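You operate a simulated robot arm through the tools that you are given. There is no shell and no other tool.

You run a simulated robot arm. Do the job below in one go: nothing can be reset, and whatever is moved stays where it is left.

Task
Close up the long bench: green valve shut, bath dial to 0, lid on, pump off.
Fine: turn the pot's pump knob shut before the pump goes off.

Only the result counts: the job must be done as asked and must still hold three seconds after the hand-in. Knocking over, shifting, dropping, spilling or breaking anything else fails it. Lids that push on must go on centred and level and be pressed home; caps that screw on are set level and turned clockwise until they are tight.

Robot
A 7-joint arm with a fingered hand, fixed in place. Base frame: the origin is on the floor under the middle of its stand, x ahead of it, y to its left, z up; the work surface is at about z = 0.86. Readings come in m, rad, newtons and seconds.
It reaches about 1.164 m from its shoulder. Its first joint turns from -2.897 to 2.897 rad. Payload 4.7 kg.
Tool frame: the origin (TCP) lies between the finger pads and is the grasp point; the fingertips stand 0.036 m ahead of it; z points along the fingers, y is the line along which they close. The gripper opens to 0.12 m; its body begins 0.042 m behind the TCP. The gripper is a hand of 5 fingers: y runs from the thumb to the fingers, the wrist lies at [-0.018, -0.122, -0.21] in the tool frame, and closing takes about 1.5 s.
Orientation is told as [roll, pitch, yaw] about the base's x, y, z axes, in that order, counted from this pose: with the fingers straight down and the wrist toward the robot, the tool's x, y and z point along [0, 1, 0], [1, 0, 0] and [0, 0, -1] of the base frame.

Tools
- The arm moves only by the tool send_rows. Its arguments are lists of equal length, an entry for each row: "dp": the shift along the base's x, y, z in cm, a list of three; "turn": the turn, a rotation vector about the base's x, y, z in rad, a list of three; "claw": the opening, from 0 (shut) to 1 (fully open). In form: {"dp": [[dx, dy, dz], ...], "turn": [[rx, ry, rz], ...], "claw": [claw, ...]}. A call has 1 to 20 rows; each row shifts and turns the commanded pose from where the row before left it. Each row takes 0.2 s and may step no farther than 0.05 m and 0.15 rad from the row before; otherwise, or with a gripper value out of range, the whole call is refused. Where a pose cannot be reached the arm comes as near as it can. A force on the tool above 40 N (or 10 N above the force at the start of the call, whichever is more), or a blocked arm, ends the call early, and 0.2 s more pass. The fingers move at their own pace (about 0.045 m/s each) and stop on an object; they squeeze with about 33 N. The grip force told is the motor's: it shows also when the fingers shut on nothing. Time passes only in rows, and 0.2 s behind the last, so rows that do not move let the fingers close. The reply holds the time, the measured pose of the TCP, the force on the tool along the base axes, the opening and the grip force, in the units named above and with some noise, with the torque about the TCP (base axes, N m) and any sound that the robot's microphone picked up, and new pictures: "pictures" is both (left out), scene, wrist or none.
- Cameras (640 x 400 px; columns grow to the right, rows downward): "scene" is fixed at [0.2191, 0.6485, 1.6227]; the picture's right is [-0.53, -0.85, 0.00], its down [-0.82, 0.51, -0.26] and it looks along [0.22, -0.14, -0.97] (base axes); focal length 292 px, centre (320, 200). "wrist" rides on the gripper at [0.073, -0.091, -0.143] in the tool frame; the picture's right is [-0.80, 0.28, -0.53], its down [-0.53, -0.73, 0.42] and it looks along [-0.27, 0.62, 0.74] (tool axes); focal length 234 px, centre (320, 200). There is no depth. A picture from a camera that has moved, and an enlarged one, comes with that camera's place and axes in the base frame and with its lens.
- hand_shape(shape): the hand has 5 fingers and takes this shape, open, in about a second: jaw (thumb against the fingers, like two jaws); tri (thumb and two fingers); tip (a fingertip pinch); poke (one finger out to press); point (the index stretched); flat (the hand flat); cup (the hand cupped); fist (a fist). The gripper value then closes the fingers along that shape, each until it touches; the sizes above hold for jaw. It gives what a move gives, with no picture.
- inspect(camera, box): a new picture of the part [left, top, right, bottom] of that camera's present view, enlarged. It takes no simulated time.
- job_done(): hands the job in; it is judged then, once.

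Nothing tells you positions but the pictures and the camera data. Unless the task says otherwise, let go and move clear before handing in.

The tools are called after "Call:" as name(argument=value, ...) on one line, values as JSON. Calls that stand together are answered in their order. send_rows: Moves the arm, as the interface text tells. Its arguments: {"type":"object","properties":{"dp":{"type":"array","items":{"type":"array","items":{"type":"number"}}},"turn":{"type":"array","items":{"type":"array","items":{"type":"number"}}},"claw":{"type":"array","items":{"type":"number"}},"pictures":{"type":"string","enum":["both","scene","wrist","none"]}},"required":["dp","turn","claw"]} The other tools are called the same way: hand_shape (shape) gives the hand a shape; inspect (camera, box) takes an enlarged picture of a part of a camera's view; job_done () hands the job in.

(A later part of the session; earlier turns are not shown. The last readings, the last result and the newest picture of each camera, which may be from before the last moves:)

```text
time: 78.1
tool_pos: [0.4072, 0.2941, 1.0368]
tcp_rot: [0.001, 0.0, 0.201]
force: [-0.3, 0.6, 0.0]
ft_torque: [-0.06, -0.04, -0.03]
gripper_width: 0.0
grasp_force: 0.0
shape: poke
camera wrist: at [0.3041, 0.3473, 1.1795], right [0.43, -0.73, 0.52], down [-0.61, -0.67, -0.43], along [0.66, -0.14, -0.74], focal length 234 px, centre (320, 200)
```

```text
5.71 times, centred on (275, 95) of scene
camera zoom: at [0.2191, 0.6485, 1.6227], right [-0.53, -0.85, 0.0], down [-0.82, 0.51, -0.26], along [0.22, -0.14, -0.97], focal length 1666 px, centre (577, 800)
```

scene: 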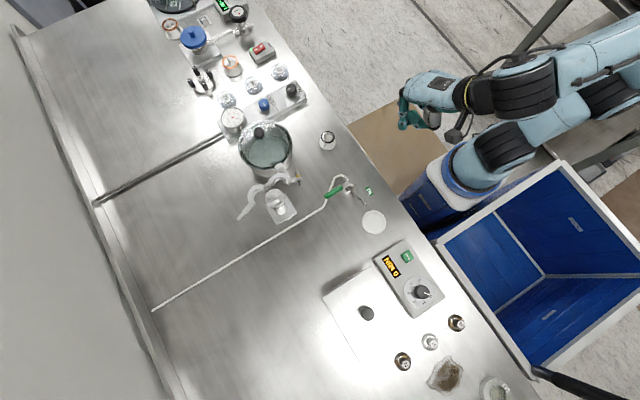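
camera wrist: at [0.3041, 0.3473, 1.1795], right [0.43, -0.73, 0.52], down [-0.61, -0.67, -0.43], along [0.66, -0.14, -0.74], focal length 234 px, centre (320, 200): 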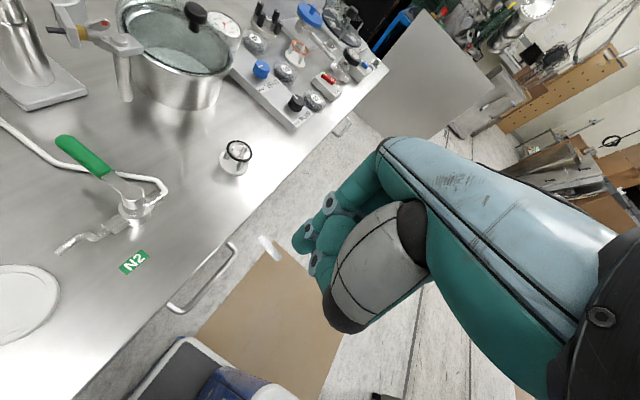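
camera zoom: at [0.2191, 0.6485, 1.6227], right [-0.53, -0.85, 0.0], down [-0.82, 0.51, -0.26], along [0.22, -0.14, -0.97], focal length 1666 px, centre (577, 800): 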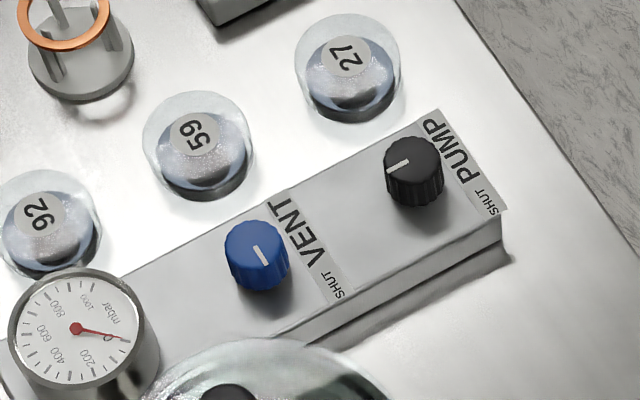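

PUMP knob is at about (0.6955, 0.446), top ≈0.913. Switching to tri and hovering over it at yaw ≈0.

Call:
hand_shape(shape="tri")

Call:
send_rows(dp=[[3.6, 1.9, 0.4], [3.6, 1.9, 0.4], [3.6, 1.9, 0], [3.6, 1.9, 0], [3.6, 1.9, 0], [3.6, 1.9, 0], [3.6, 1.9, 0], [3.6, 1.9, 0]], turn=[[0, 0, -0.025], [0, 0, -0.025], [0, 0, -0.025], [0, 0, -0.025], [0, 0, -0.025], [0, 0, -0.025], [0, 0, -0.025], [0, 0, -0.025]], claw=[0.5, 0.5, 0.5, 0.5, 0.5, 0.5, 0.5, 0.5], pictures="both")

Call:
inspect(camera="wrist", box=[220, 180, 400, 330])

```text
time: 79.0
tool_pos: [0.4084, 0.2944, 1.0374]
tcp_rot: [0.002, -0.001, 0.199]
force: [0.4, -0.3, 0.5]
ft_torque: [0.0, 0.0, -0.02]
gripper_width: 0.1201
grasp_force: 0.2
shape: tri
```

```text
time: 80.8
tool_pos: [0.6989, 0.4465, 1.052]
tcp_rot: [0.002, 0.0, 0.001]
force: [0.1, 0.4, 0.7]
ft_torque: [0.0, -0.01, 0.03]
gripper_width: 0.0603
grasp_force: 0.1
shape: tri
camera wrist: at [0.6073, 0.5184, 1.1954], right [0.28, -0.81, 0.52], down [-0.73, -0.53, -0.43], along [0.62, -0.26, -0.74], focal length 234 px, centre (320, 200)
```

scene: 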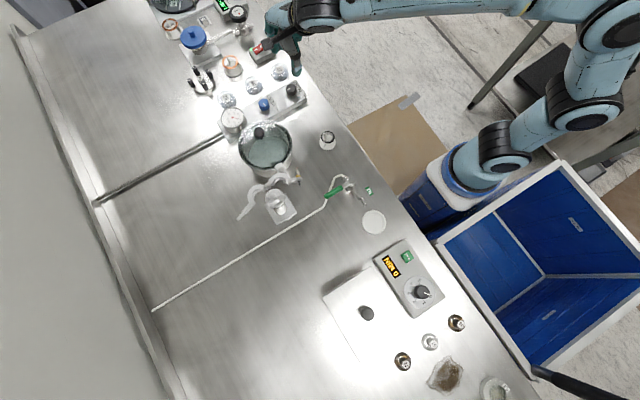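
wrist: 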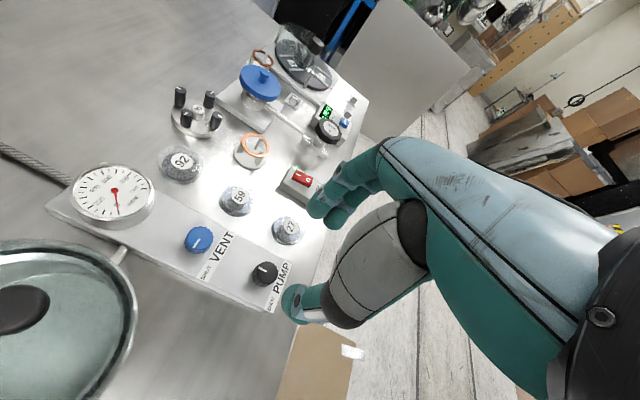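

```text
2.67 times, centred on (310, 255) of wrist
camera zoom: at [0.6073, 0.5184, 1.1954], right [0.28, -0.81, 0.52], down [-0.73, -0.53, -0.43], along [0.62, -0.26, -0.74], focal length 624 px, centre (347, 53)
```

zoom: 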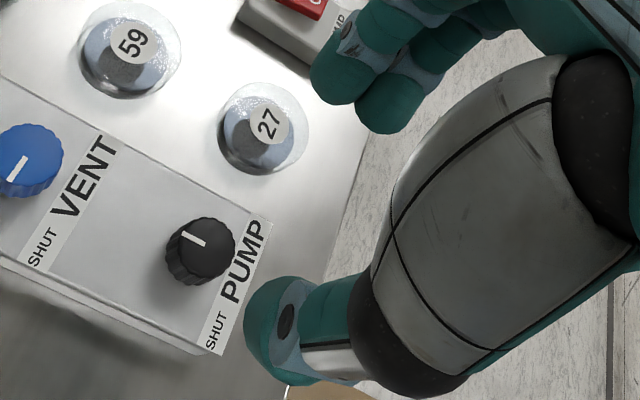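

Combining rays, the knob is at about (0.701, 0.446) with its top ≈0.91. Descending with the fingers ~5 cm open.

Call:
send_rows(dp=[[0.1, -0.03, -3.5], [0.1, -0.03, -3.5], [0, 0, -3], [0, 0, -1.2]], turn=[[0, 0, 0], [0, 0, 0], [0, 0, 0], [0, 0, 0]], claw=[0.45, 0.45, 0.45, 0.45], pictures="both")

Call:
inspect(camera="wrist", box=[250, 170, 410, 330])

Call:
inspect(camera="scene", box=[230, 30, 350, 120])

```text
time: 81.8
tool_pos: [0.6994, 0.4435, 0.935]
tcp_rot: [0.004, -0.002, 0.001]
force: [-0.8, -0.5, -0.1]
ft_torque: [0.0, -0.01, -0.02]
gripper_width: 0.0544
grasp_force: 0.0
shape: tri
camera wrist: at [0.6081, 0.5162, 1.0787], right [0.28, -0.81, 0.52], down [-0.73, -0.53, -0.43], along [0.62, -0.26, -0.74], focal length 234 px, centre (320, 200)
```

scene: 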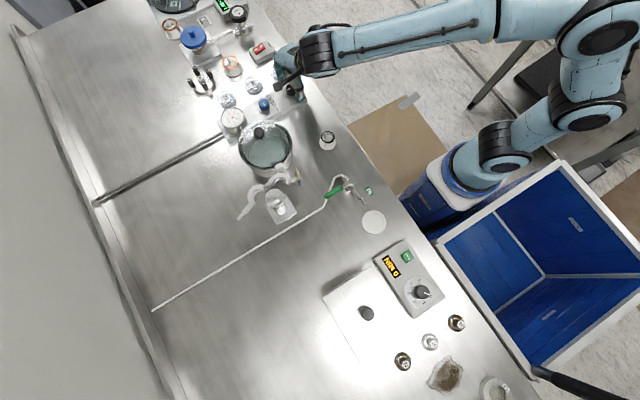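
wrist: 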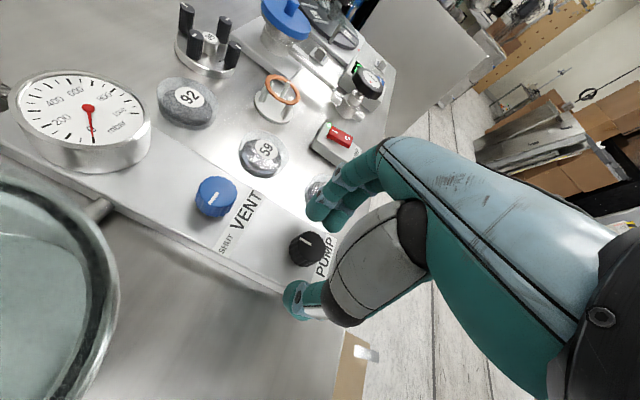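

```text
2.50 times, centred on (330, 250) of wrist
camera zoom: at [0.6081, 0.5162, 1.0787], right [0.28, -0.81, 0.52], down [-0.73, -0.53, -0.43], along [0.62, -0.26, -0.74], focal length 585 px, centre (295, 75)
```

zoom: 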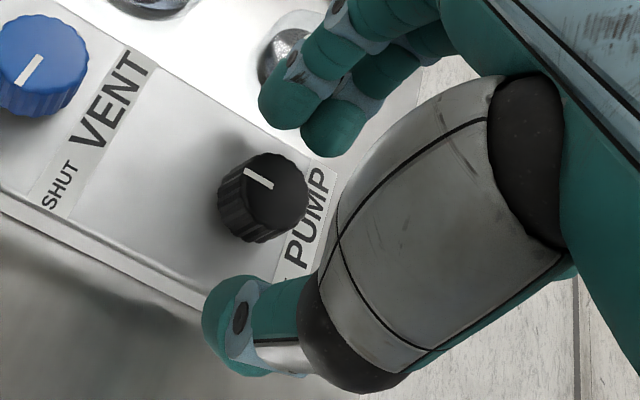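

```text
4.44 times, centred on (290, 75) of scene
camera zoom: at [0.2191, 0.6485, 1.6227], right [-0.53, -0.85, 0.0], down [-0.82, 0.51, -0.26], along [0.22, -0.14, -0.97], focal length 1296 px, centre (453, 756)
```

zoom: 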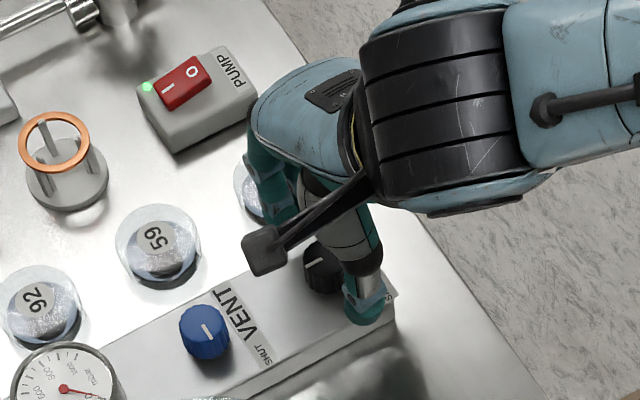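

Well aligned, no contact. Lowering 3 mm and closing on the PUMP knob.

Call:
send_rows(dp=[[0.05, 0.1, -0.3], [0, 0, 0], [0, 0, 0], [0, 0, 0], [0, 0, 0], [0, 0, 0]], turn=[[0, 0, 0], [0, 0, 0], [0, 0, 0], [0, 0, 0], [0, 0, 0], [0, 0, 0]], claw=[0.45, 0, 0, 0, 0, 0], pictures="wrist")

Call:
inspect(camera="wrist", box=[250, 170, 410, 330])

```text
time: 83.2
tool_pos: [0.7004, 0.4447, 0.9334]
tcp_rot: [0.002, 0.001, 0.0]
force: [-0.3, 0.7, -1.1]
ft_torque: [0.03, 0.11, 0.0]
gripper_width: 0.0218
grasp_force: 33.2
shape: tri
camera wrist: at [0.6089, 0.5179, 1.0762], right [0.28, -0.81, 0.52], down [-0.73, -0.53, -0.43], along [0.62, -0.26, -0.74], focal length 234 px, centre (320, 200)
```

wrist: 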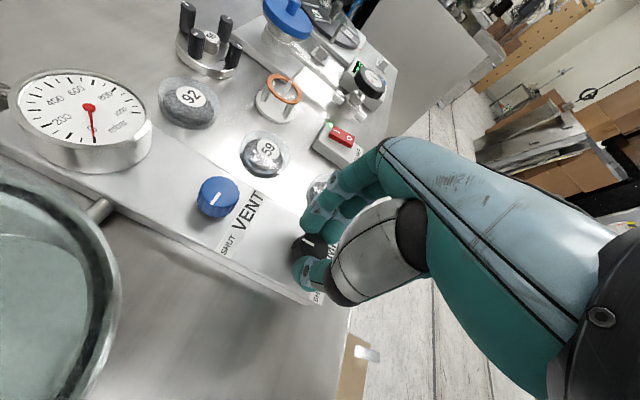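

```text
2.50 times, centred on (330, 250) of wrist
camera zoom: at [0.6089, 0.5179, 1.0762], right [0.28, -0.81, 0.52], down [-0.73, -0.53, -0.43], along [0.62, -0.26, -0.74], focal length 585 px, centre (295, 75)
```

zoom: 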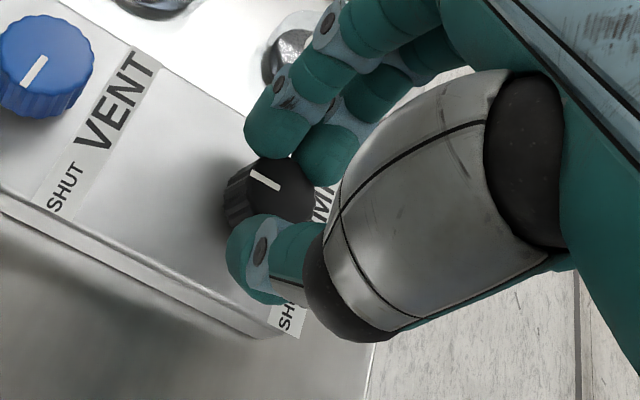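

Gripped. Turning counter-clockwise about 0.4 rad first and checking that it follows.

Call:
send_rows(dp=[[0, 0, 0], [0, 0, 0], [0, 0, 0], [0, 0, 0]], turn=[[0, 0, 0.1], [0, 0, 0.1], [0, 0, 0.1], [0, 0, 0.1]], claw=[0, 0, 0, 0], pictures="wrist")

Call:
inspect(camera="wrist", box=[250, 170, 410, 330])

```text
time: 84.2
tool_pos: [0.6992, 0.4459, 0.9334]
tcp_rot: [0.002, 0.0, 0.402]
force: [6.4, -6.5, -5.6]
ft_torque: [-0.2, -0.2, -0.09]
gripper_width: 0.0216
grasp_force: 33.0
shape: tri
camera wrist: at [0.5868, 0.4764, 1.0767], right [0.57, -0.63, 0.52], down [-0.47, -0.78, -0.43], along [0.67, 0.0, -0.74], focal length 234 px, centre (320, 200)
```

wrist: 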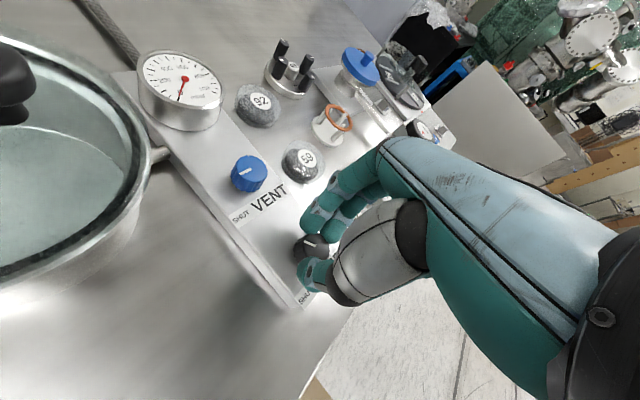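

```text
2.50 times, centred on (330, 250) of wrist
camera zoom: at [0.5868, 0.4764, 1.0767], right [0.57, -0.63, 0.52], down [-0.47, -0.78, -0.43], along [0.67, 0.0, -0.74], focal length 585 px, centre (295, 75)
```

zoom: 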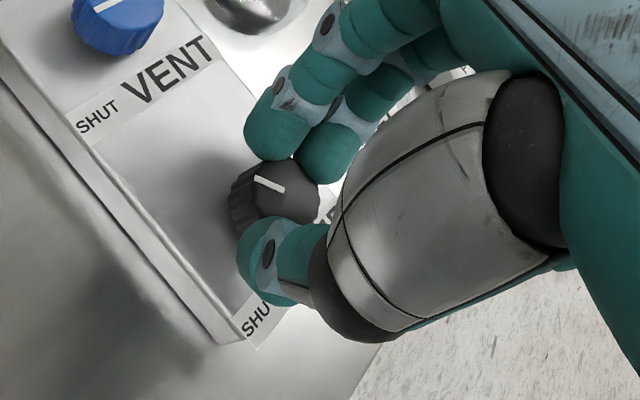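

The knob follows (pointer now ~120°). Continuing the turn in steps, watching for the stop.

Call:
send_rows(dp=[[0, 0, 0], [0, 0, 0], [0, 0, 0], [0, 0, 0], [0, 0, 0]], turn=[[0, 0, 0.1], [0, 0, 0.1], [0, 0, 0.1], [0, 0, 0.1], [0, 0, 0.1]], claw=[0, 0, 0, 0, 0], pictures="both")

Call:
inspect(camera="wrist", box=[250, 170, 410, 330])

Call:
inspect(camera="scene", box=[230, 50, 330, 130])

```text
time: 85.4
tool_pos: [0.6978, 0.4453, 0.9342]
tcp_rot: [0.002, -0.002, 0.902]
force: [1.0, -14.0, -3.2]
ft_torque: [-0.42, 0.0, -0.08]
gripper_width: 0.0201
grasp_force: 32.8
shape: tri
camera wrist: at [0.586, 0.4186, 1.0772], right [0.8, -0.28, 0.52], down [-0.04, -0.9, -0.43], along [0.59, 0.32, -0.74], focal length 234 px, centre (320, 200)
```

scene: 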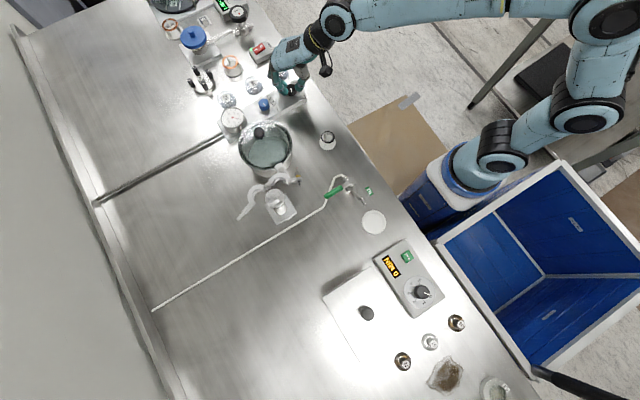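
wrist: 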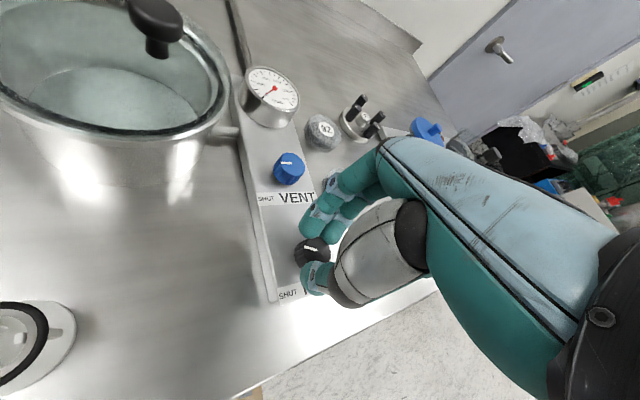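

```text
2.50 times, centred on (330, 250) of wrist
camera zoom: at [0.586, 0.4186, 1.0772], right [0.8, -0.28, 0.52], down [-0.04, -0.9, -0.43], along [0.59, 0.32, -0.74], focal length 585 px, centre (295, 75)
```

zoom: 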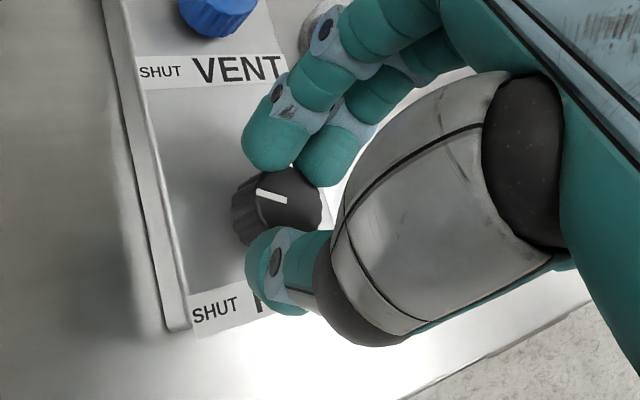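

```text
5.00 times, centred on (280, 90) of scene
camera zoom: at [0.2191, 0.6485, 1.6227], right [-0.53, -0.85, 0.0], down [-0.82, 0.51, -0.26], along [0.22, -0.14, -0.97], focal length 1458 px, centre (520, 750)
```

zoom: 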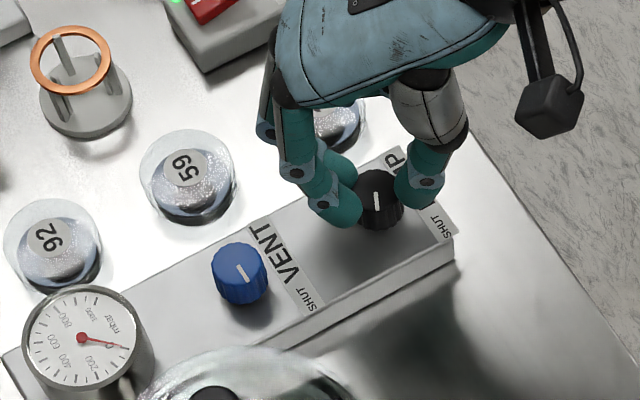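

Pointer is at ~154° now; 26° remain. I'll shift 2 mm toward −y to relieve the side load and continue.

Call:
send_rows(dp=[[0, -0.15, 0], [0, 0, 0], [0, 0, 0], [0, 0, 0]], turn=[[0, 0, 0], [0, 0, 0.1], [0, 0, 0.1], [0, 0, 0.08]], claw=[0, 0, 0, 0], pictures="wrist")

Call:
inspect(camera="scene", box=[270, 70, 320, 110])

Call:
inspect(camera="wrist", box=[250, 170, 410, 330])

```text
time: 86.4
tool_pos: [0.6999, 0.444, 0.9342]
tcp_rot: [0.001, -0.001, 1.184]
force: [2.7, -14.3, -0.1]
ft_torque: [-0.45, -0.03, -0.06]
gripper_width: 0.0197
grasp_force: 32.8
shape: tri
camera wrist: at [0.5983, 0.3874, 1.0776], right [0.85, -0.05, 0.52], down [0.21, -0.88, -0.43], along [0.48, 0.47, -0.74], focal length 234 px, centre (320, 200)
```

wrist: 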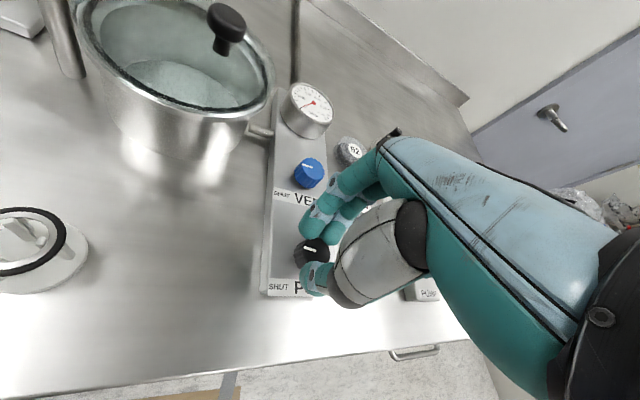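

```text
10.00 times, centred on (295, 90) of scene
camera zoom: at [0.2191, 0.6485, 1.6227], right [-0.53, -0.85, 0.0], down [-0.82, 0.51, -0.26], along [0.22, -0.14, -0.97], focal length 2916 px, centre (570, 1300)
```

zoom: 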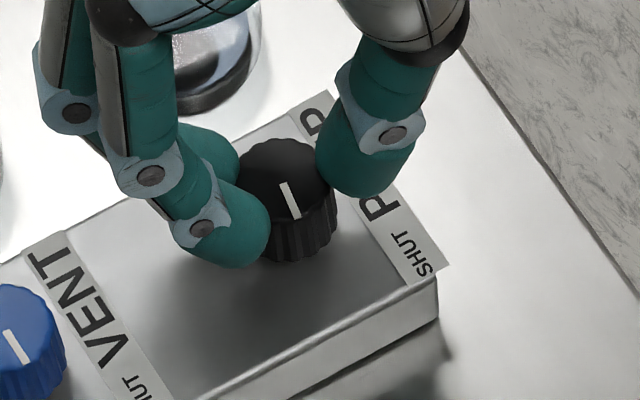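

```text
2.50 times, centred on (330, 250) of wrist
camera zoom: at [0.5983, 0.3874, 1.0776], right [0.85, -0.05, 0.52], down [0.21, -0.88, -0.43], along [0.48, 0.47, -0.74], focal length 585 px, centre (295, 75)
```

zoom: 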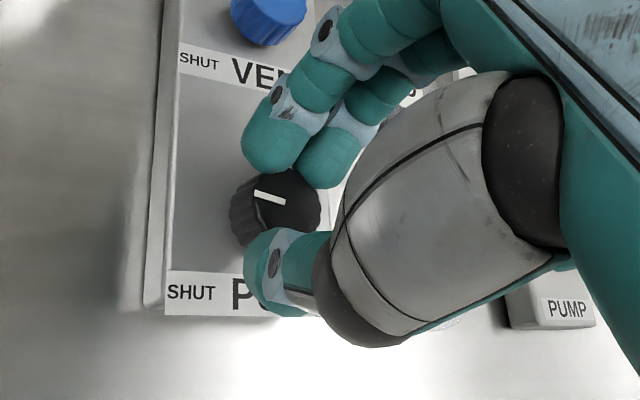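

Pointer at ~169°; ~11° more to match SHUT (same as VENT). Turning the rest gently.

Call:
send_rows(dp=[[0, -0.1, 0], [0, 0, 0], [0, 0, 0], [0, 0, 0]], turn=[[0, 0, 0.05], [0, 0, 0.08], [0, 0, 0.06], [0, 0, 0]], claw=[0, 0, 0, 0], pictures="wrist")

Call:
inspect(camera="scene", box=[250, 70, 320, 120])

Call:
inspect(camera="wrist", box=[250, 170, 410, 330])

```text
time: 87.4
tool_pos: [0.701, 0.4436, 0.9353]
tcp_rot: [0.005, -0.002, 1.369]
force: [5.7, -13.2, 0.6]
ft_torque: [-0.44, -0.14, -0.16]
gripper_width: 0.0197
grasp_force: 32.9
shape: tri
camera wrist: at [0.6113, 0.3682, 1.0778], right [0.84, 0.11, 0.52], down [0.37, -0.82, -0.43], along [0.38, 0.56, -0.74], focal length 234 px, centre (320, 200)
```

wrist: 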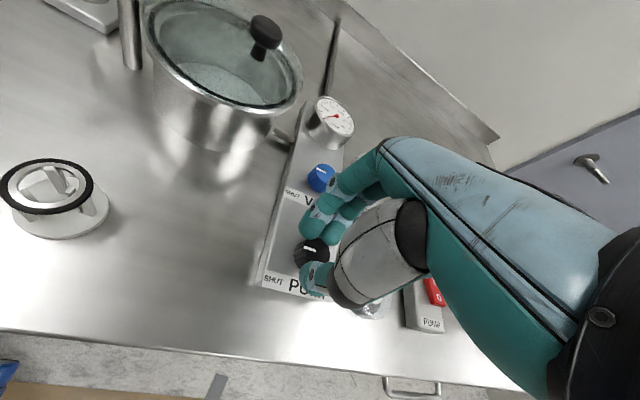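

```text
8.00 times, centred on (285, 95) of scene
camera zoom: at [0.2191, 0.6485, 1.6227], right [-0.53, -0.85, 0.0], down [-0.82, 0.51, -0.26], along [0.22, -0.14, -0.97], focal length 2333 px, centre (600, 1040)
```

zoom: 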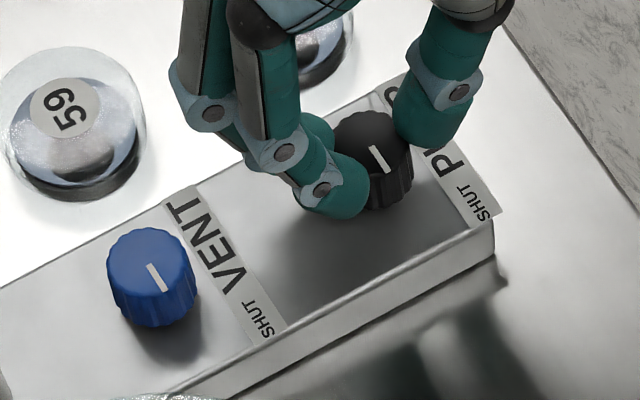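

```text
2.50 times, centred on (330, 250) of wrist
camera zoom: at [0.6113, 0.3682, 1.0778], right [0.84, 0.11, 0.52], down [0.37, -0.82, -0.43], along [0.38, 0.56, -0.74], focal length 585 px, centre (295, 75)
```

zoom: 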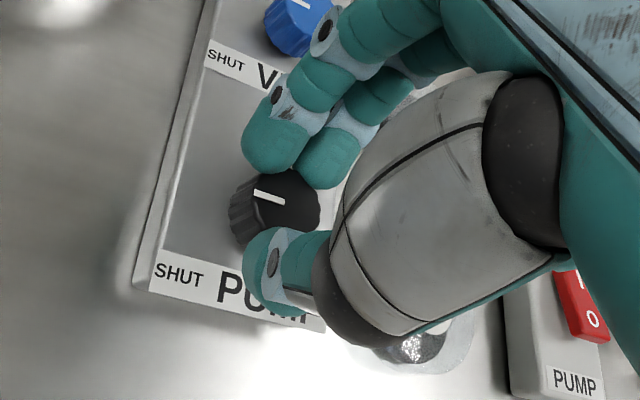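

Pointer ~178°, practically parallel with VENT's. A small extra nudge to confirm the stop.

Call:
send_rows(dp=[[0, 0, 0], [0, 0, 0], [0, 0, 0]], turn=[[0, 0, 0.03], [0, 0, 0.03], [0, 0, 0]], claw=[0, 0, 0], pictures="none")

Call:
inspect(camera="scene", box=[250, 70, 320, 120])

```text
time: 88.2
tool_pos: [0.6997, 0.4433, 0.9346]
tcp_rot: [0.003, 0.0, 1.43]
force: [14.2, -12.0, 3.6]
ft_torque: [-0.39, -0.4, -0.31]
gripper_width: 0.0202
grasp_force: 33.3
shape: tri
```

```text
8.00 times, centred on (285, 95) of scene
camera zoom: at [0.2191, 0.6485, 1.6227], right [-0.53, -0.85, 0.0], down [-0.82, 0.51, -0.26], along [0.22, -0.14, -0.97], focal length 2333 px, centre (600, 1040)
```

zoom: 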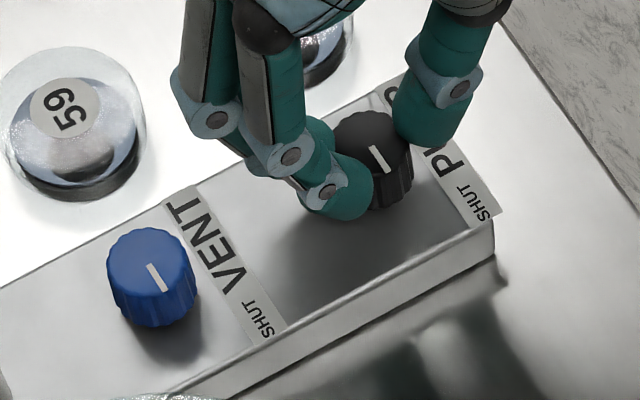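

The knob no longer turns and the torque rises – it is at its SHUT stop. Releasing and lifting away.

Call:
send_rows(dp=[[0, 0, 0], [0, 0, 0], [0, 0, 0], [0, 0, 0], [0, 0, 2], [0, 0, 4], [0, -3, 3], [0, -4, 1]], turn=[[0, 0, -0.02], [0, 0, 0], [0, 0, 0], [0, 0, 0], [0, 0, 0], [0, 0, 0], [0, 0, 0], [0, 0, 0]], claw=[0.5, 0.5, 0.5, 0.5, 0.5, 0.5, 0.5, 0.5], pictures="both")

Call:
inspect(camera="scene", box=[250, 70, 320, 120])

Call:
inspect(camera="scene", box=[215, 20, 325, 140])

```text
time: 90.0
tool_pos: [0.7003, 0.3733, 1.0344]
tcp_rot: [0.003, 0.0, 1.412]
force: [-0.5, 0.1, 0.0]
ft_torque: [0.0, 0.0, 0.03]
gripper_width: 0.0597
grasp_force: 0.0
shape: tri
camera wrist: at [0.6148, 0.2957, 1.1774], right [0.84, 0.15, 0.52], down [0.41, -0.81, -0.43], along [0.36, 0.57, -0.74], focal length 234 px, centre (320, 200)
```

scene: 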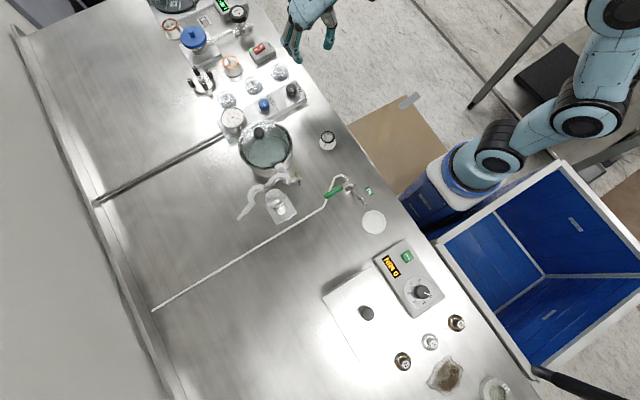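
wrist: 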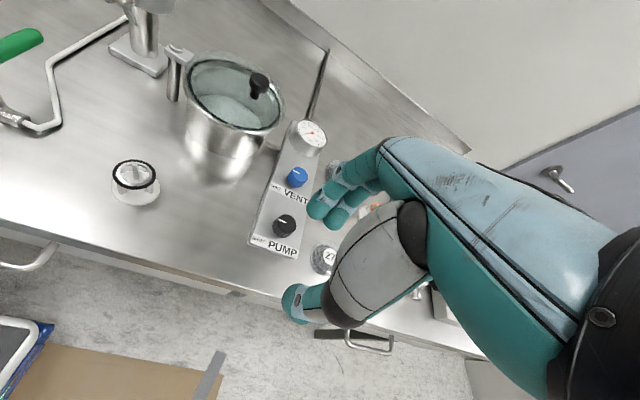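

```text
8.00 times, centred on (285, 95) of scene
camera zoom: at [0.2191, 0.6485, 1.6227], right [-0.53, -0.85, 0.0], down [-0.82, 0.51, -0.26], along [0.22, -0.14, -0.97], focal length 2333 px, centre (600, 1040)
```

zoom: 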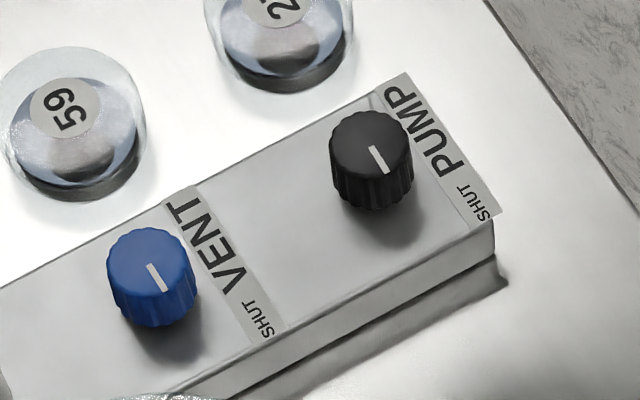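

```text
3.33 times, centred on (270, 80) of scene
camera zoom: at [0.2191, 0.6485, 1.6227], right [-0.53, -0.85, 0.0], down [-0.82, 0.51, -0.26], along [0.22, -0.14, -0.97], focal length 972 px, centre (487, 600)
```

zoom: 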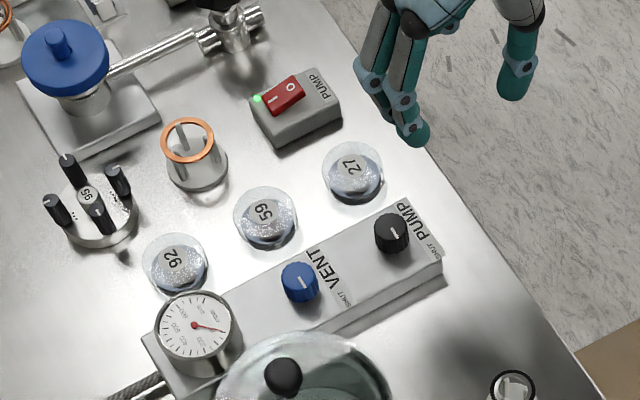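

PUMP knob points the same way as VENT – shut. Now the pump rocker: switching to poke, yawing to ~0.2 and hovering over the O side.

Call:
hand_shape(shape="poke")

Call:
send_rows(dp=[[1.0, 0, 0.5], [1.5, 0, 0.5], [1.5, 0.5, 0], [1.5, 0.5, 0], [2, 0.5, 0], [2, 0.7, 0], [2, 0.7, 0], [2, 0.7, 0], [2, 0.7, 0], [2, 0.7, 0]], turn=[[0, 0, -0.121], [0, 0, -0.121], [0, 0, -0.121], [0, 0, -0.121], [0, 0, -0.121], [0, 0, -0.121], [0, 0, -0.121], [0, 0, -0.121], [0, 0, -0.121], [0, 0, -0.121]], claw=[1, 1, 1, 1, 1, 1, 1, 1, 1, 1], pictures="both")

Call:
inspect(camera="scene", box=[220, 10, 320, 80])

Call:
inspect(camera="wrist", box=[220, 160, 380, 300])

```text
time: 90.9
tool_pos: [0.7002, 0.3738, 1.034]
tcp_rot: [0.004, 0.0, 1.41]
force: [-0.9, -0.4, 0.6]
ft_torque: [0.02, 0.03, -0.01]
gripper_width: 0.0
grasp_force: 0.0
shape: poke
```

```text
time: 93.1
tool_pos: [0.875, 0.4223, 1.0465]
tcp_rot: [0.004, -0.002, 0.199]
force: [-0.6, 0.4, 0.2]
ft_torque: [-0.02, 0.0, -0.04]
gripper_width: 0.0001
grasp_force: 0.0
shape: poke
camera wrist: at [0.7699, 0.4761, 1.1897], right [0.43, -0.73, 0.52], down [-0.61, -0.67, -0.43], along [0.66, -0.14, -0.74], focal length 234 px, centre (320, 200)
```

scene: 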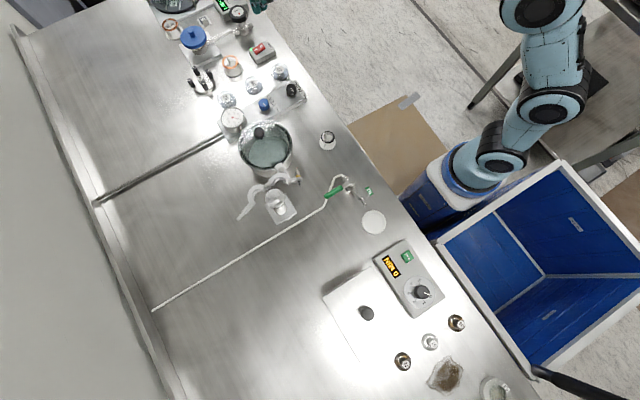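
wrist: 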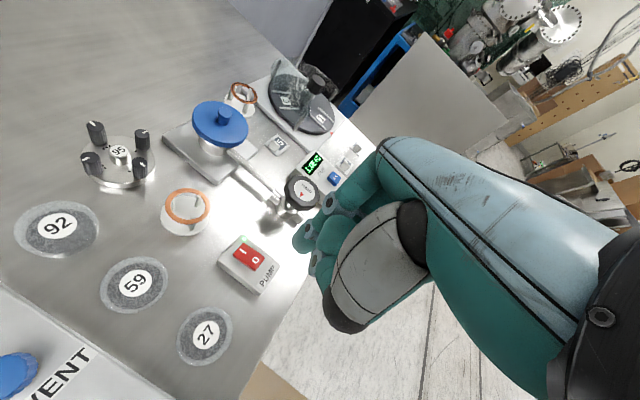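

```text
5.71 times, centred on (270, 45) of scene
camera zoom: at [0.2191, 0.6485, 1.6227], right [-0.53, -0.85, 0.0], down [-0.82, 0.51, -0.26], along [0.22, -0.14, -0.97], focal length 1666 px, centre (606, 1086)
```

zoom: 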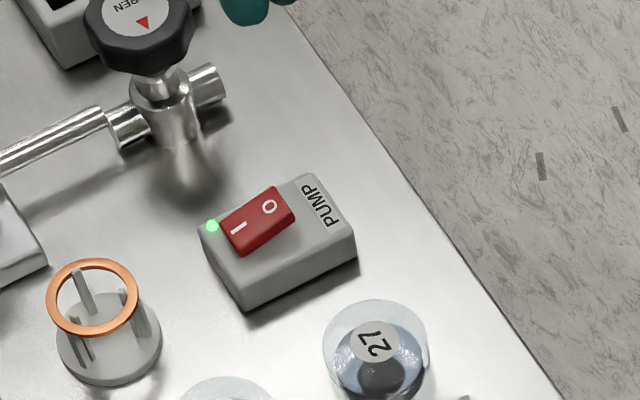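

```text
2.86 times, centred on (300, 230) of wrist
camera zoom: at [0.7699, 0.4761, 1.1897], right [0.43, -0.73, 0.52], down [-0.61, -0.67, -0.43], along [0.66, -0.14, -0.74], focal length 669 px, centre (377, 114)
```

zoom: 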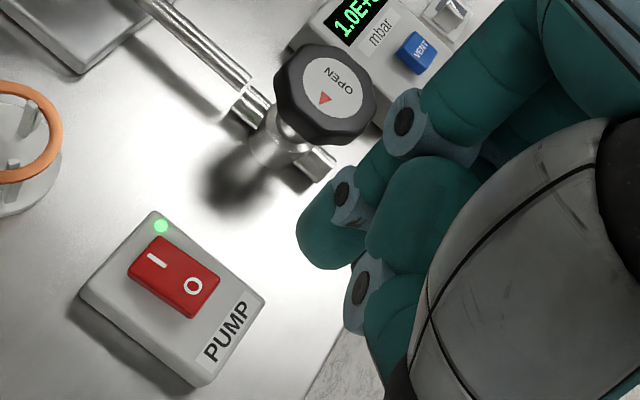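

Rocker O side is at (0.882, 0.442, ~0.90) by both cameras; LED is lit. Moving the fingertip directly above it and descending to just above contact.

Call:
send_rows(dp=[[0.45, 0.45, -2], [0.45, 0.45, -3], [0, 0, -3], [0, 0, -1.5]], turn=[[0, 0, 0], [0, 0, 0], [0, 0, 0], [0, 0, 0]], claw=[1, 1, 1, 1], pictures="both")

Call:
inspect(camera="wrist", box=[220, 160, 380, 300])

Call:
inspect(camera="scene", box=[220, 10, 320, 80])

```text
time: 94.1
tool_pos: [0.8823, 0.4323, 0.9504]
tcp_rot: [0.002, -0.002, 0.201]
force: [-0.3, -0.1, 0.8]
ft_torque: [0.01, 0.0, 0.0]
gripper_width: 0.0003
grasp_force: 0.1
shape: poke
camera wrist: at [0.7803, 0.4848, 1.094], right [0.43, -0.73, 0.52], down [-0.61, -0.67, -0.43], along [0.66, -0.14, -0.74], focal length 234 px, centre (320, 200)
```

scene: 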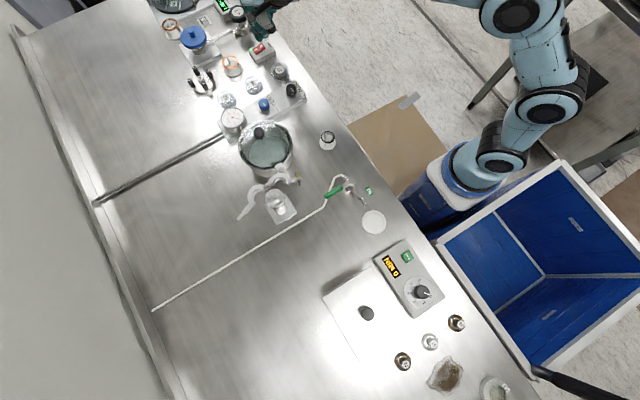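
wrist: 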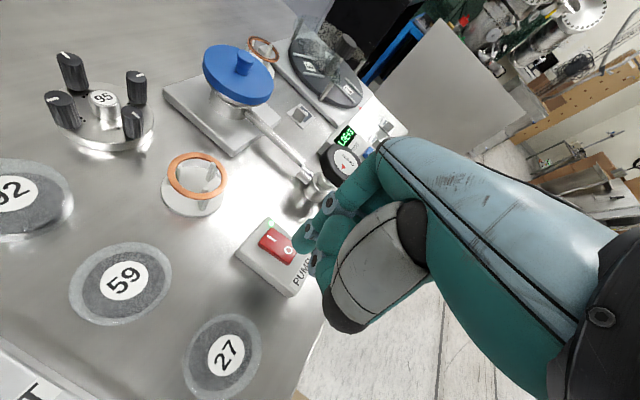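

```text
2.86 times, centred on (300, 230) of wrist
camera zoom: at [0.7803, 0.4848, 1.094], right [0.43, -0.73, 0.52], down [-0.61, -0.67, -0.43], along [0.66, -0.14, -0.74], focal length 669 px, centre (377, 114)
```

zoom: 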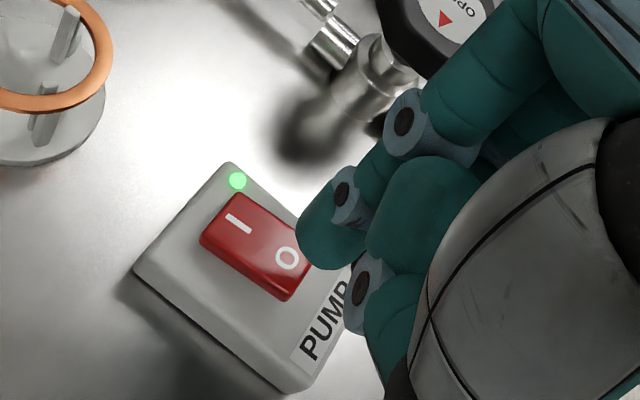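

```text
5.71 times, centred on (270, 45) of scene
camera zoom: at [0.2191, 0.6485, 1.6227], right [-0.53, -0.85, 0.0], down [-0.82, 0.51, -0.26], along [0.22, -0.14, -0.97], focal length 1666 px, centre (606, 1086)
```

zoom: 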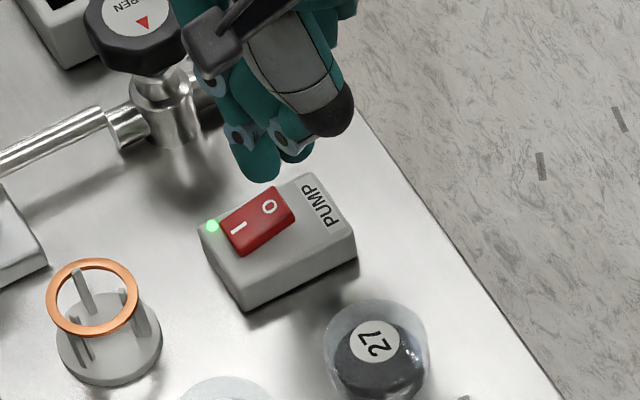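

Fingertip is ~4 mm too far in +x relative to the O; correcting and pressing down in small steps.

Call:
send_rows(dp=[[-0.4, 0.1, 0], [0, 0, -0.6], [0, 0, -0.3], [0, 0, -0.3]], turn=[[0, 0, 0], [0, 0, 0], [0, 0, 0], [0, 0, 0]], claw=[1, 1, 1, 1], pictures="none")

Call:
inspect(camera="wrist", box=[220, 160, 380, 300])

Call:
inspect(camera="scene", box=[240, 25, 300, 65])

```text
time: 95.1
tool_pos: [0.8814, 0.4333, 0.9379]
tcp_rot: [0.001, 0.0, 0.201]
force: [0.5, -0.2, 0.3]
ft_torque: [0.01, -0.04, -0.02]
gripper_width: 0.0
grasp_force: 0.0
shape: poke
```

```text
2.86 times, centred on (300, 230) of wrist
camera zoom: at [0.7764, 0.4861, 1.0801], right [0.43, -0.73, 0.52], down [-0.61, -0.67, -0.43], along [0.66, -0.14, -0.74], focal length 669 px, centre (377, 114)
```

zoom: 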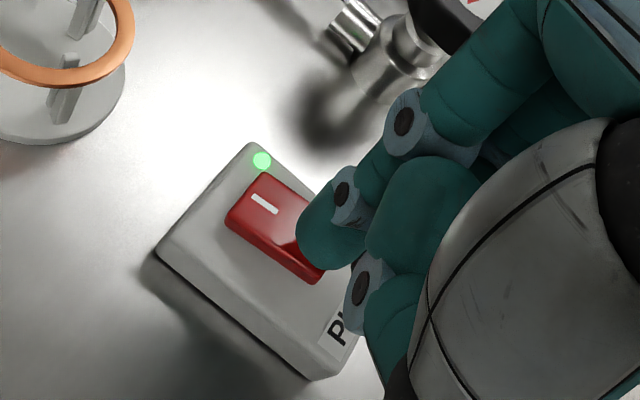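

```text
10.00 times, centred on (270, 45) of scene
camera zoom: at [0.2191, 0.6485, 1.6227], right [-0.53, -0.85, 0.0], down [-0.82, 0.51, -0.26], along [0.22, -0.14, -0.97], focal length 2916 px, centre (820, 1750)
```

zoom: 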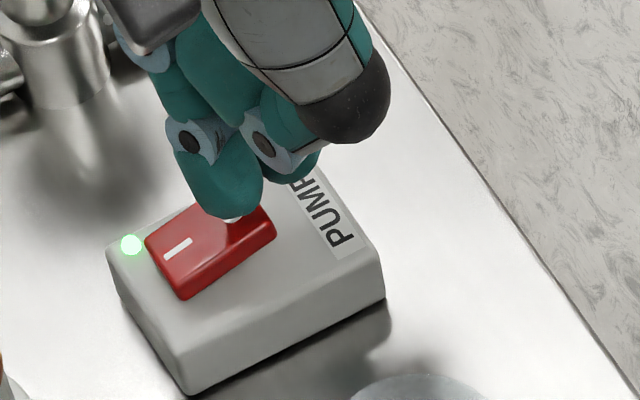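

Finger hides the O exactly; no contact yet. Pressing further in 3 mm steps.

Call:
send_rows(dp=[[0, 0, -0.3], [0, 0, -0.3], [0, 0, 0]], turn=[[0, 0, 0], [0, 0, 0], [0, 0, 0]], claw=[1, 1, 1], pictures="none")

Call:
inspect(camera="scene", box=[240, 25, 300, 65])

```text
time: 95.9
tool_pos: [0.8793, 0.4332, 0.9315]
tcp_rot: [0.002, 0.002, 0.201]
force: [-0.5, -0.6, 0.2]
ft_torque: [0.0, 0.01, 0.0]
gripper_width: 0.0001
grasp_force: 0.0
shape: poke
```

```text
10.00 times, centred on (270, 45) of scene
camera zoom: at [0.2191, 0.6485, 1.6227], right [-0.53, -0.85, 0.0], down [-0.82, 0.51, -0.26], along [0.22, -0.14, -0.97], focal length 2916 px, centre (820, 1750)
```

zoom: 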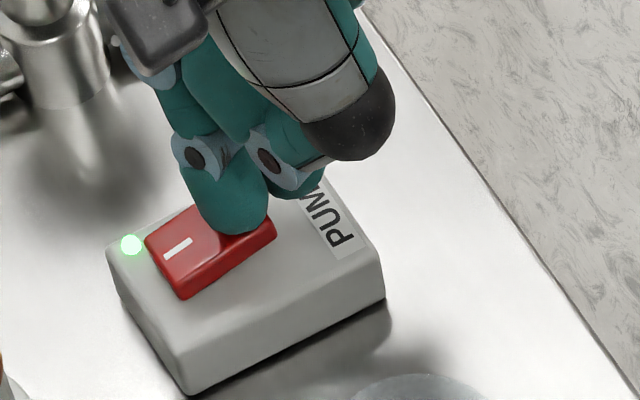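

Call:
send_rows(dp=[[0, 0, -0.2], [0, 0, -0.2], [0, 0, 0]], turn=[[0, 0, 0], [0, 0, 0], [0, 0, 0]], claw=[1, 1, 1], pictures="none")

Call:
inspect(camera="scene", box=[240, 25, 300, 65])

Call:
inspect(camera="wrist", box=[220, 160, 380, 300])

```text
time: 96.7
tool_pos: [0.88, 0.4332, 0.9279]
tcp_rot: [0.005, 0.0, 0.201]
force: [0.7, 0.2, -0.3]
ft_torque: [0.01, 0.0, 0.02]
gripper_width: 0.0001
grasp_force: 0.2
shape: poke
```

```text
10.00 times, centred on (270, 45) of scene
camera zoom: at [0.2191, 0.6485, 1.6227], right [-0.53, -0.85, 0.0], down [-0.82, 0.51, -0.26], along [0.22, -0.14, -0.97], focal length 2916 px, centre (820, 1750)
```

zoom: 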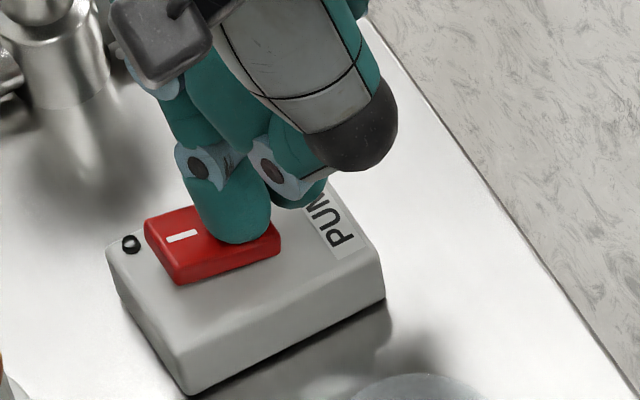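

```text
2.86 times, centred on (300, 230) of wrist
camera zoom: at [0.7755, 0.4857, 1.0711], right [0.43, -0.73, 0.52], down [-0.61, -0.67, -0.43], along [0.66, -0.14, -0.74], focal length 669 px, centre (377, 114)
```

zoom: 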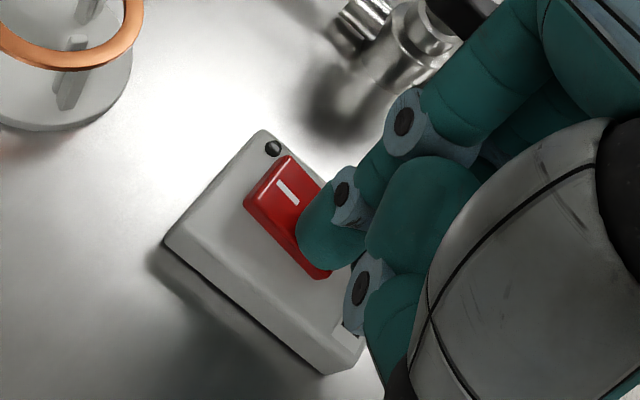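

The rocker flipped and the LED is dark – the pump is off. Rising straight up and backing away from the bench.

Call:
send_rows(dp=[[0, 0, 1], [0, 0, 3], [0, 0, 4], [0, -1, 4], [-3, -3, 2], [-4, -2.5, 0], [-4, -2.5, 0], [-4, -2.5, 0], [-4, -2.5, 0], [-4, -2.5, 0]], turn=[[0, 0, 0], [0, 0, 0], [0, 0, 0], [0, 0, 0], [0, 0, 0], [0, 0, 0], [0, 0, 0], [0, 0, 0], [0, 0, 0], [0, 0, 0]], claw=[1, 1, 1, 1, 1, 1, 1, 1, 1, 1], pictures="both")

Call:
inspect(camera="scene", box=[140, 0, 340, 125])

Call:
inspect(camera="scene", box=[240, 25, 300, 65])

Call:
inspect(camera="scene", box=[300, 140, 440, 240])

Call:
inspect(camera="scene", box=[300, 230, 460, 370])

Call:
inspect(camera="scene", box=[398, 272, 446, 308])

```text
time: 98.9
tool_pos: [0.65, 0.2685, 1.0716]
tcp_rot: [0.001, 0.002, 0.2]
force: [0.2, 1.1, -0.9]
ft_torque: [0.02, 0.02, 0.01]
gripper_width: 0.0
grasp_force: 0.1
shape: poke
camera wrist: at [0.5465, 0.3219, 1.2154], right [0.43, -0.73, 0.52], down [-0.61, -0.67, -0.42], along [0.66, -0.14, -0.74], focal length 234 px, centre (320, 200)
```

scene: 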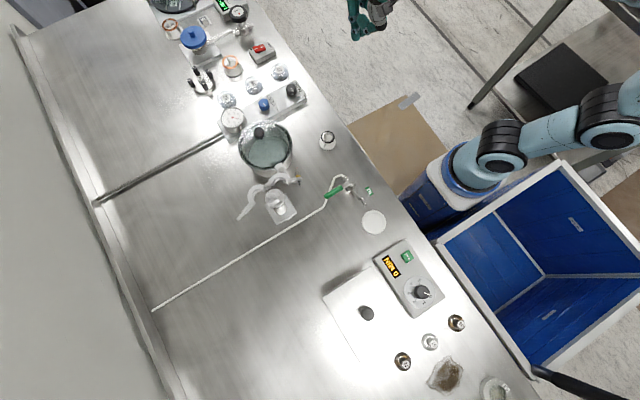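
wrist: 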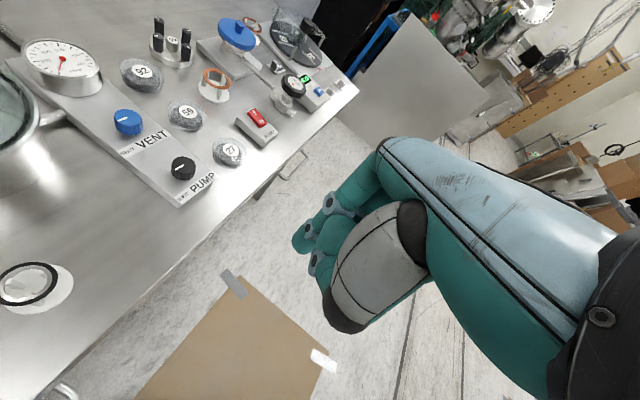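

```text
3.20 times, centred on (240, 62) of scene
camera zoom: at [0.2191, 0.6485, 1.6227], right [-0.53, -0.85, 0.0], down [-0.82, 0.51, -0.26], along [0.22, -0.14, -0.97], focal length 933 px, centre (576, 640)
```

zoom: 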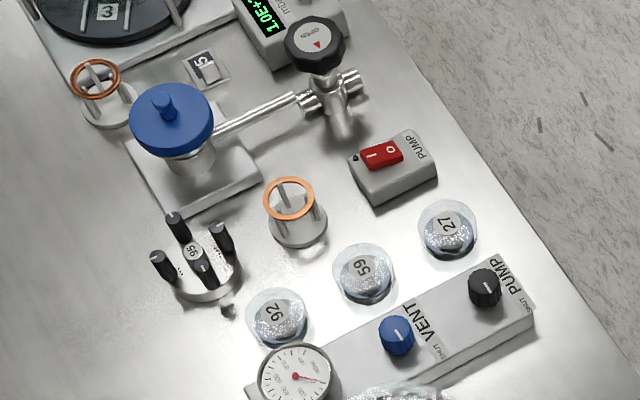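

```text
10.00 times, centred on (270, 45) of scene
camera zoom: at [0.2191, 0.6485, 1.6227], right [-0.53, -0.85, 0.0], down [-0.82, 0.51, -0.26], along [0.22, -0.14, -0.97], focal length 2916 px, centre (820, 1750)
```

zoom: 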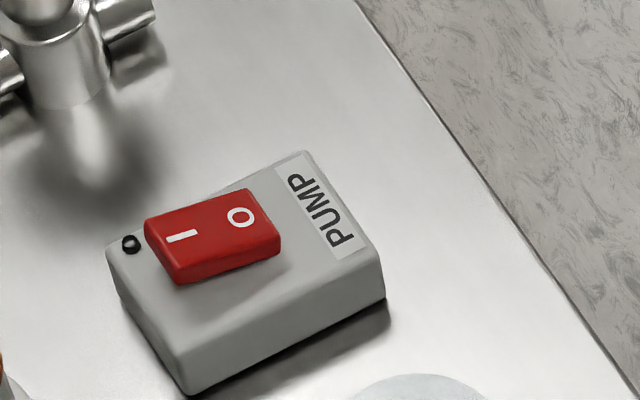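

```text
4.00 times, centred on (370, 190) of scene
camera zoom: at [0.2191, 0.6485, 1.6227], right [-0.53, -0.85, 0.0], down [-0.82, 0.51, -0.26], along [0.22, -0.14, -0.97], focal length 1166 px, centre (120, 240)
```

zoom: 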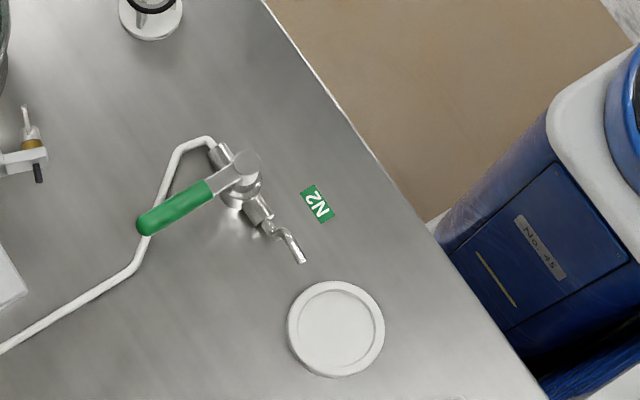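

```text
2.86 times, centred on (380, 300) of scene
camera zoom: at [0.2191, 0.6485, 1.6227], right [-0.53, -0.85, 0.0], down [-0.82, 0.51, -0.26], along [0.22, -0.14, -0.97], focal length 833 px, centre (149, -86)
```

zoom: 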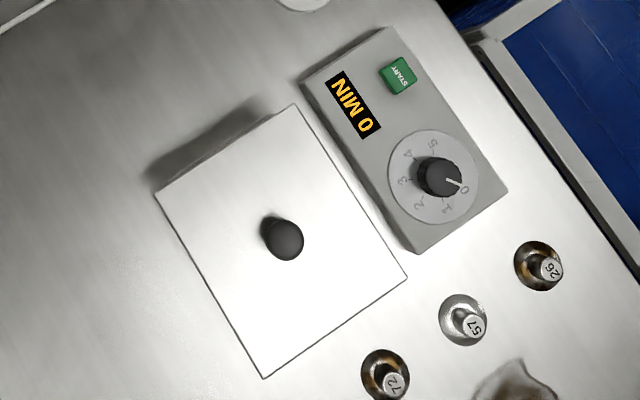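

```text
11.11 times, centred on (422, 290) of scene
camera zoom: at [0.2191, 0.6485, 1.6227], right [-0.53, -0.85, 0.0], down [-0.82, 0.51, -0.26], along [0.22, -0.14, -0.97], focal length 3240 px, centre (-813, -800)
```

zoom: 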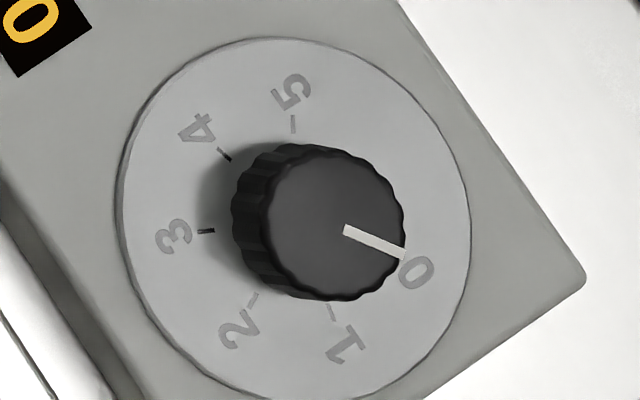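

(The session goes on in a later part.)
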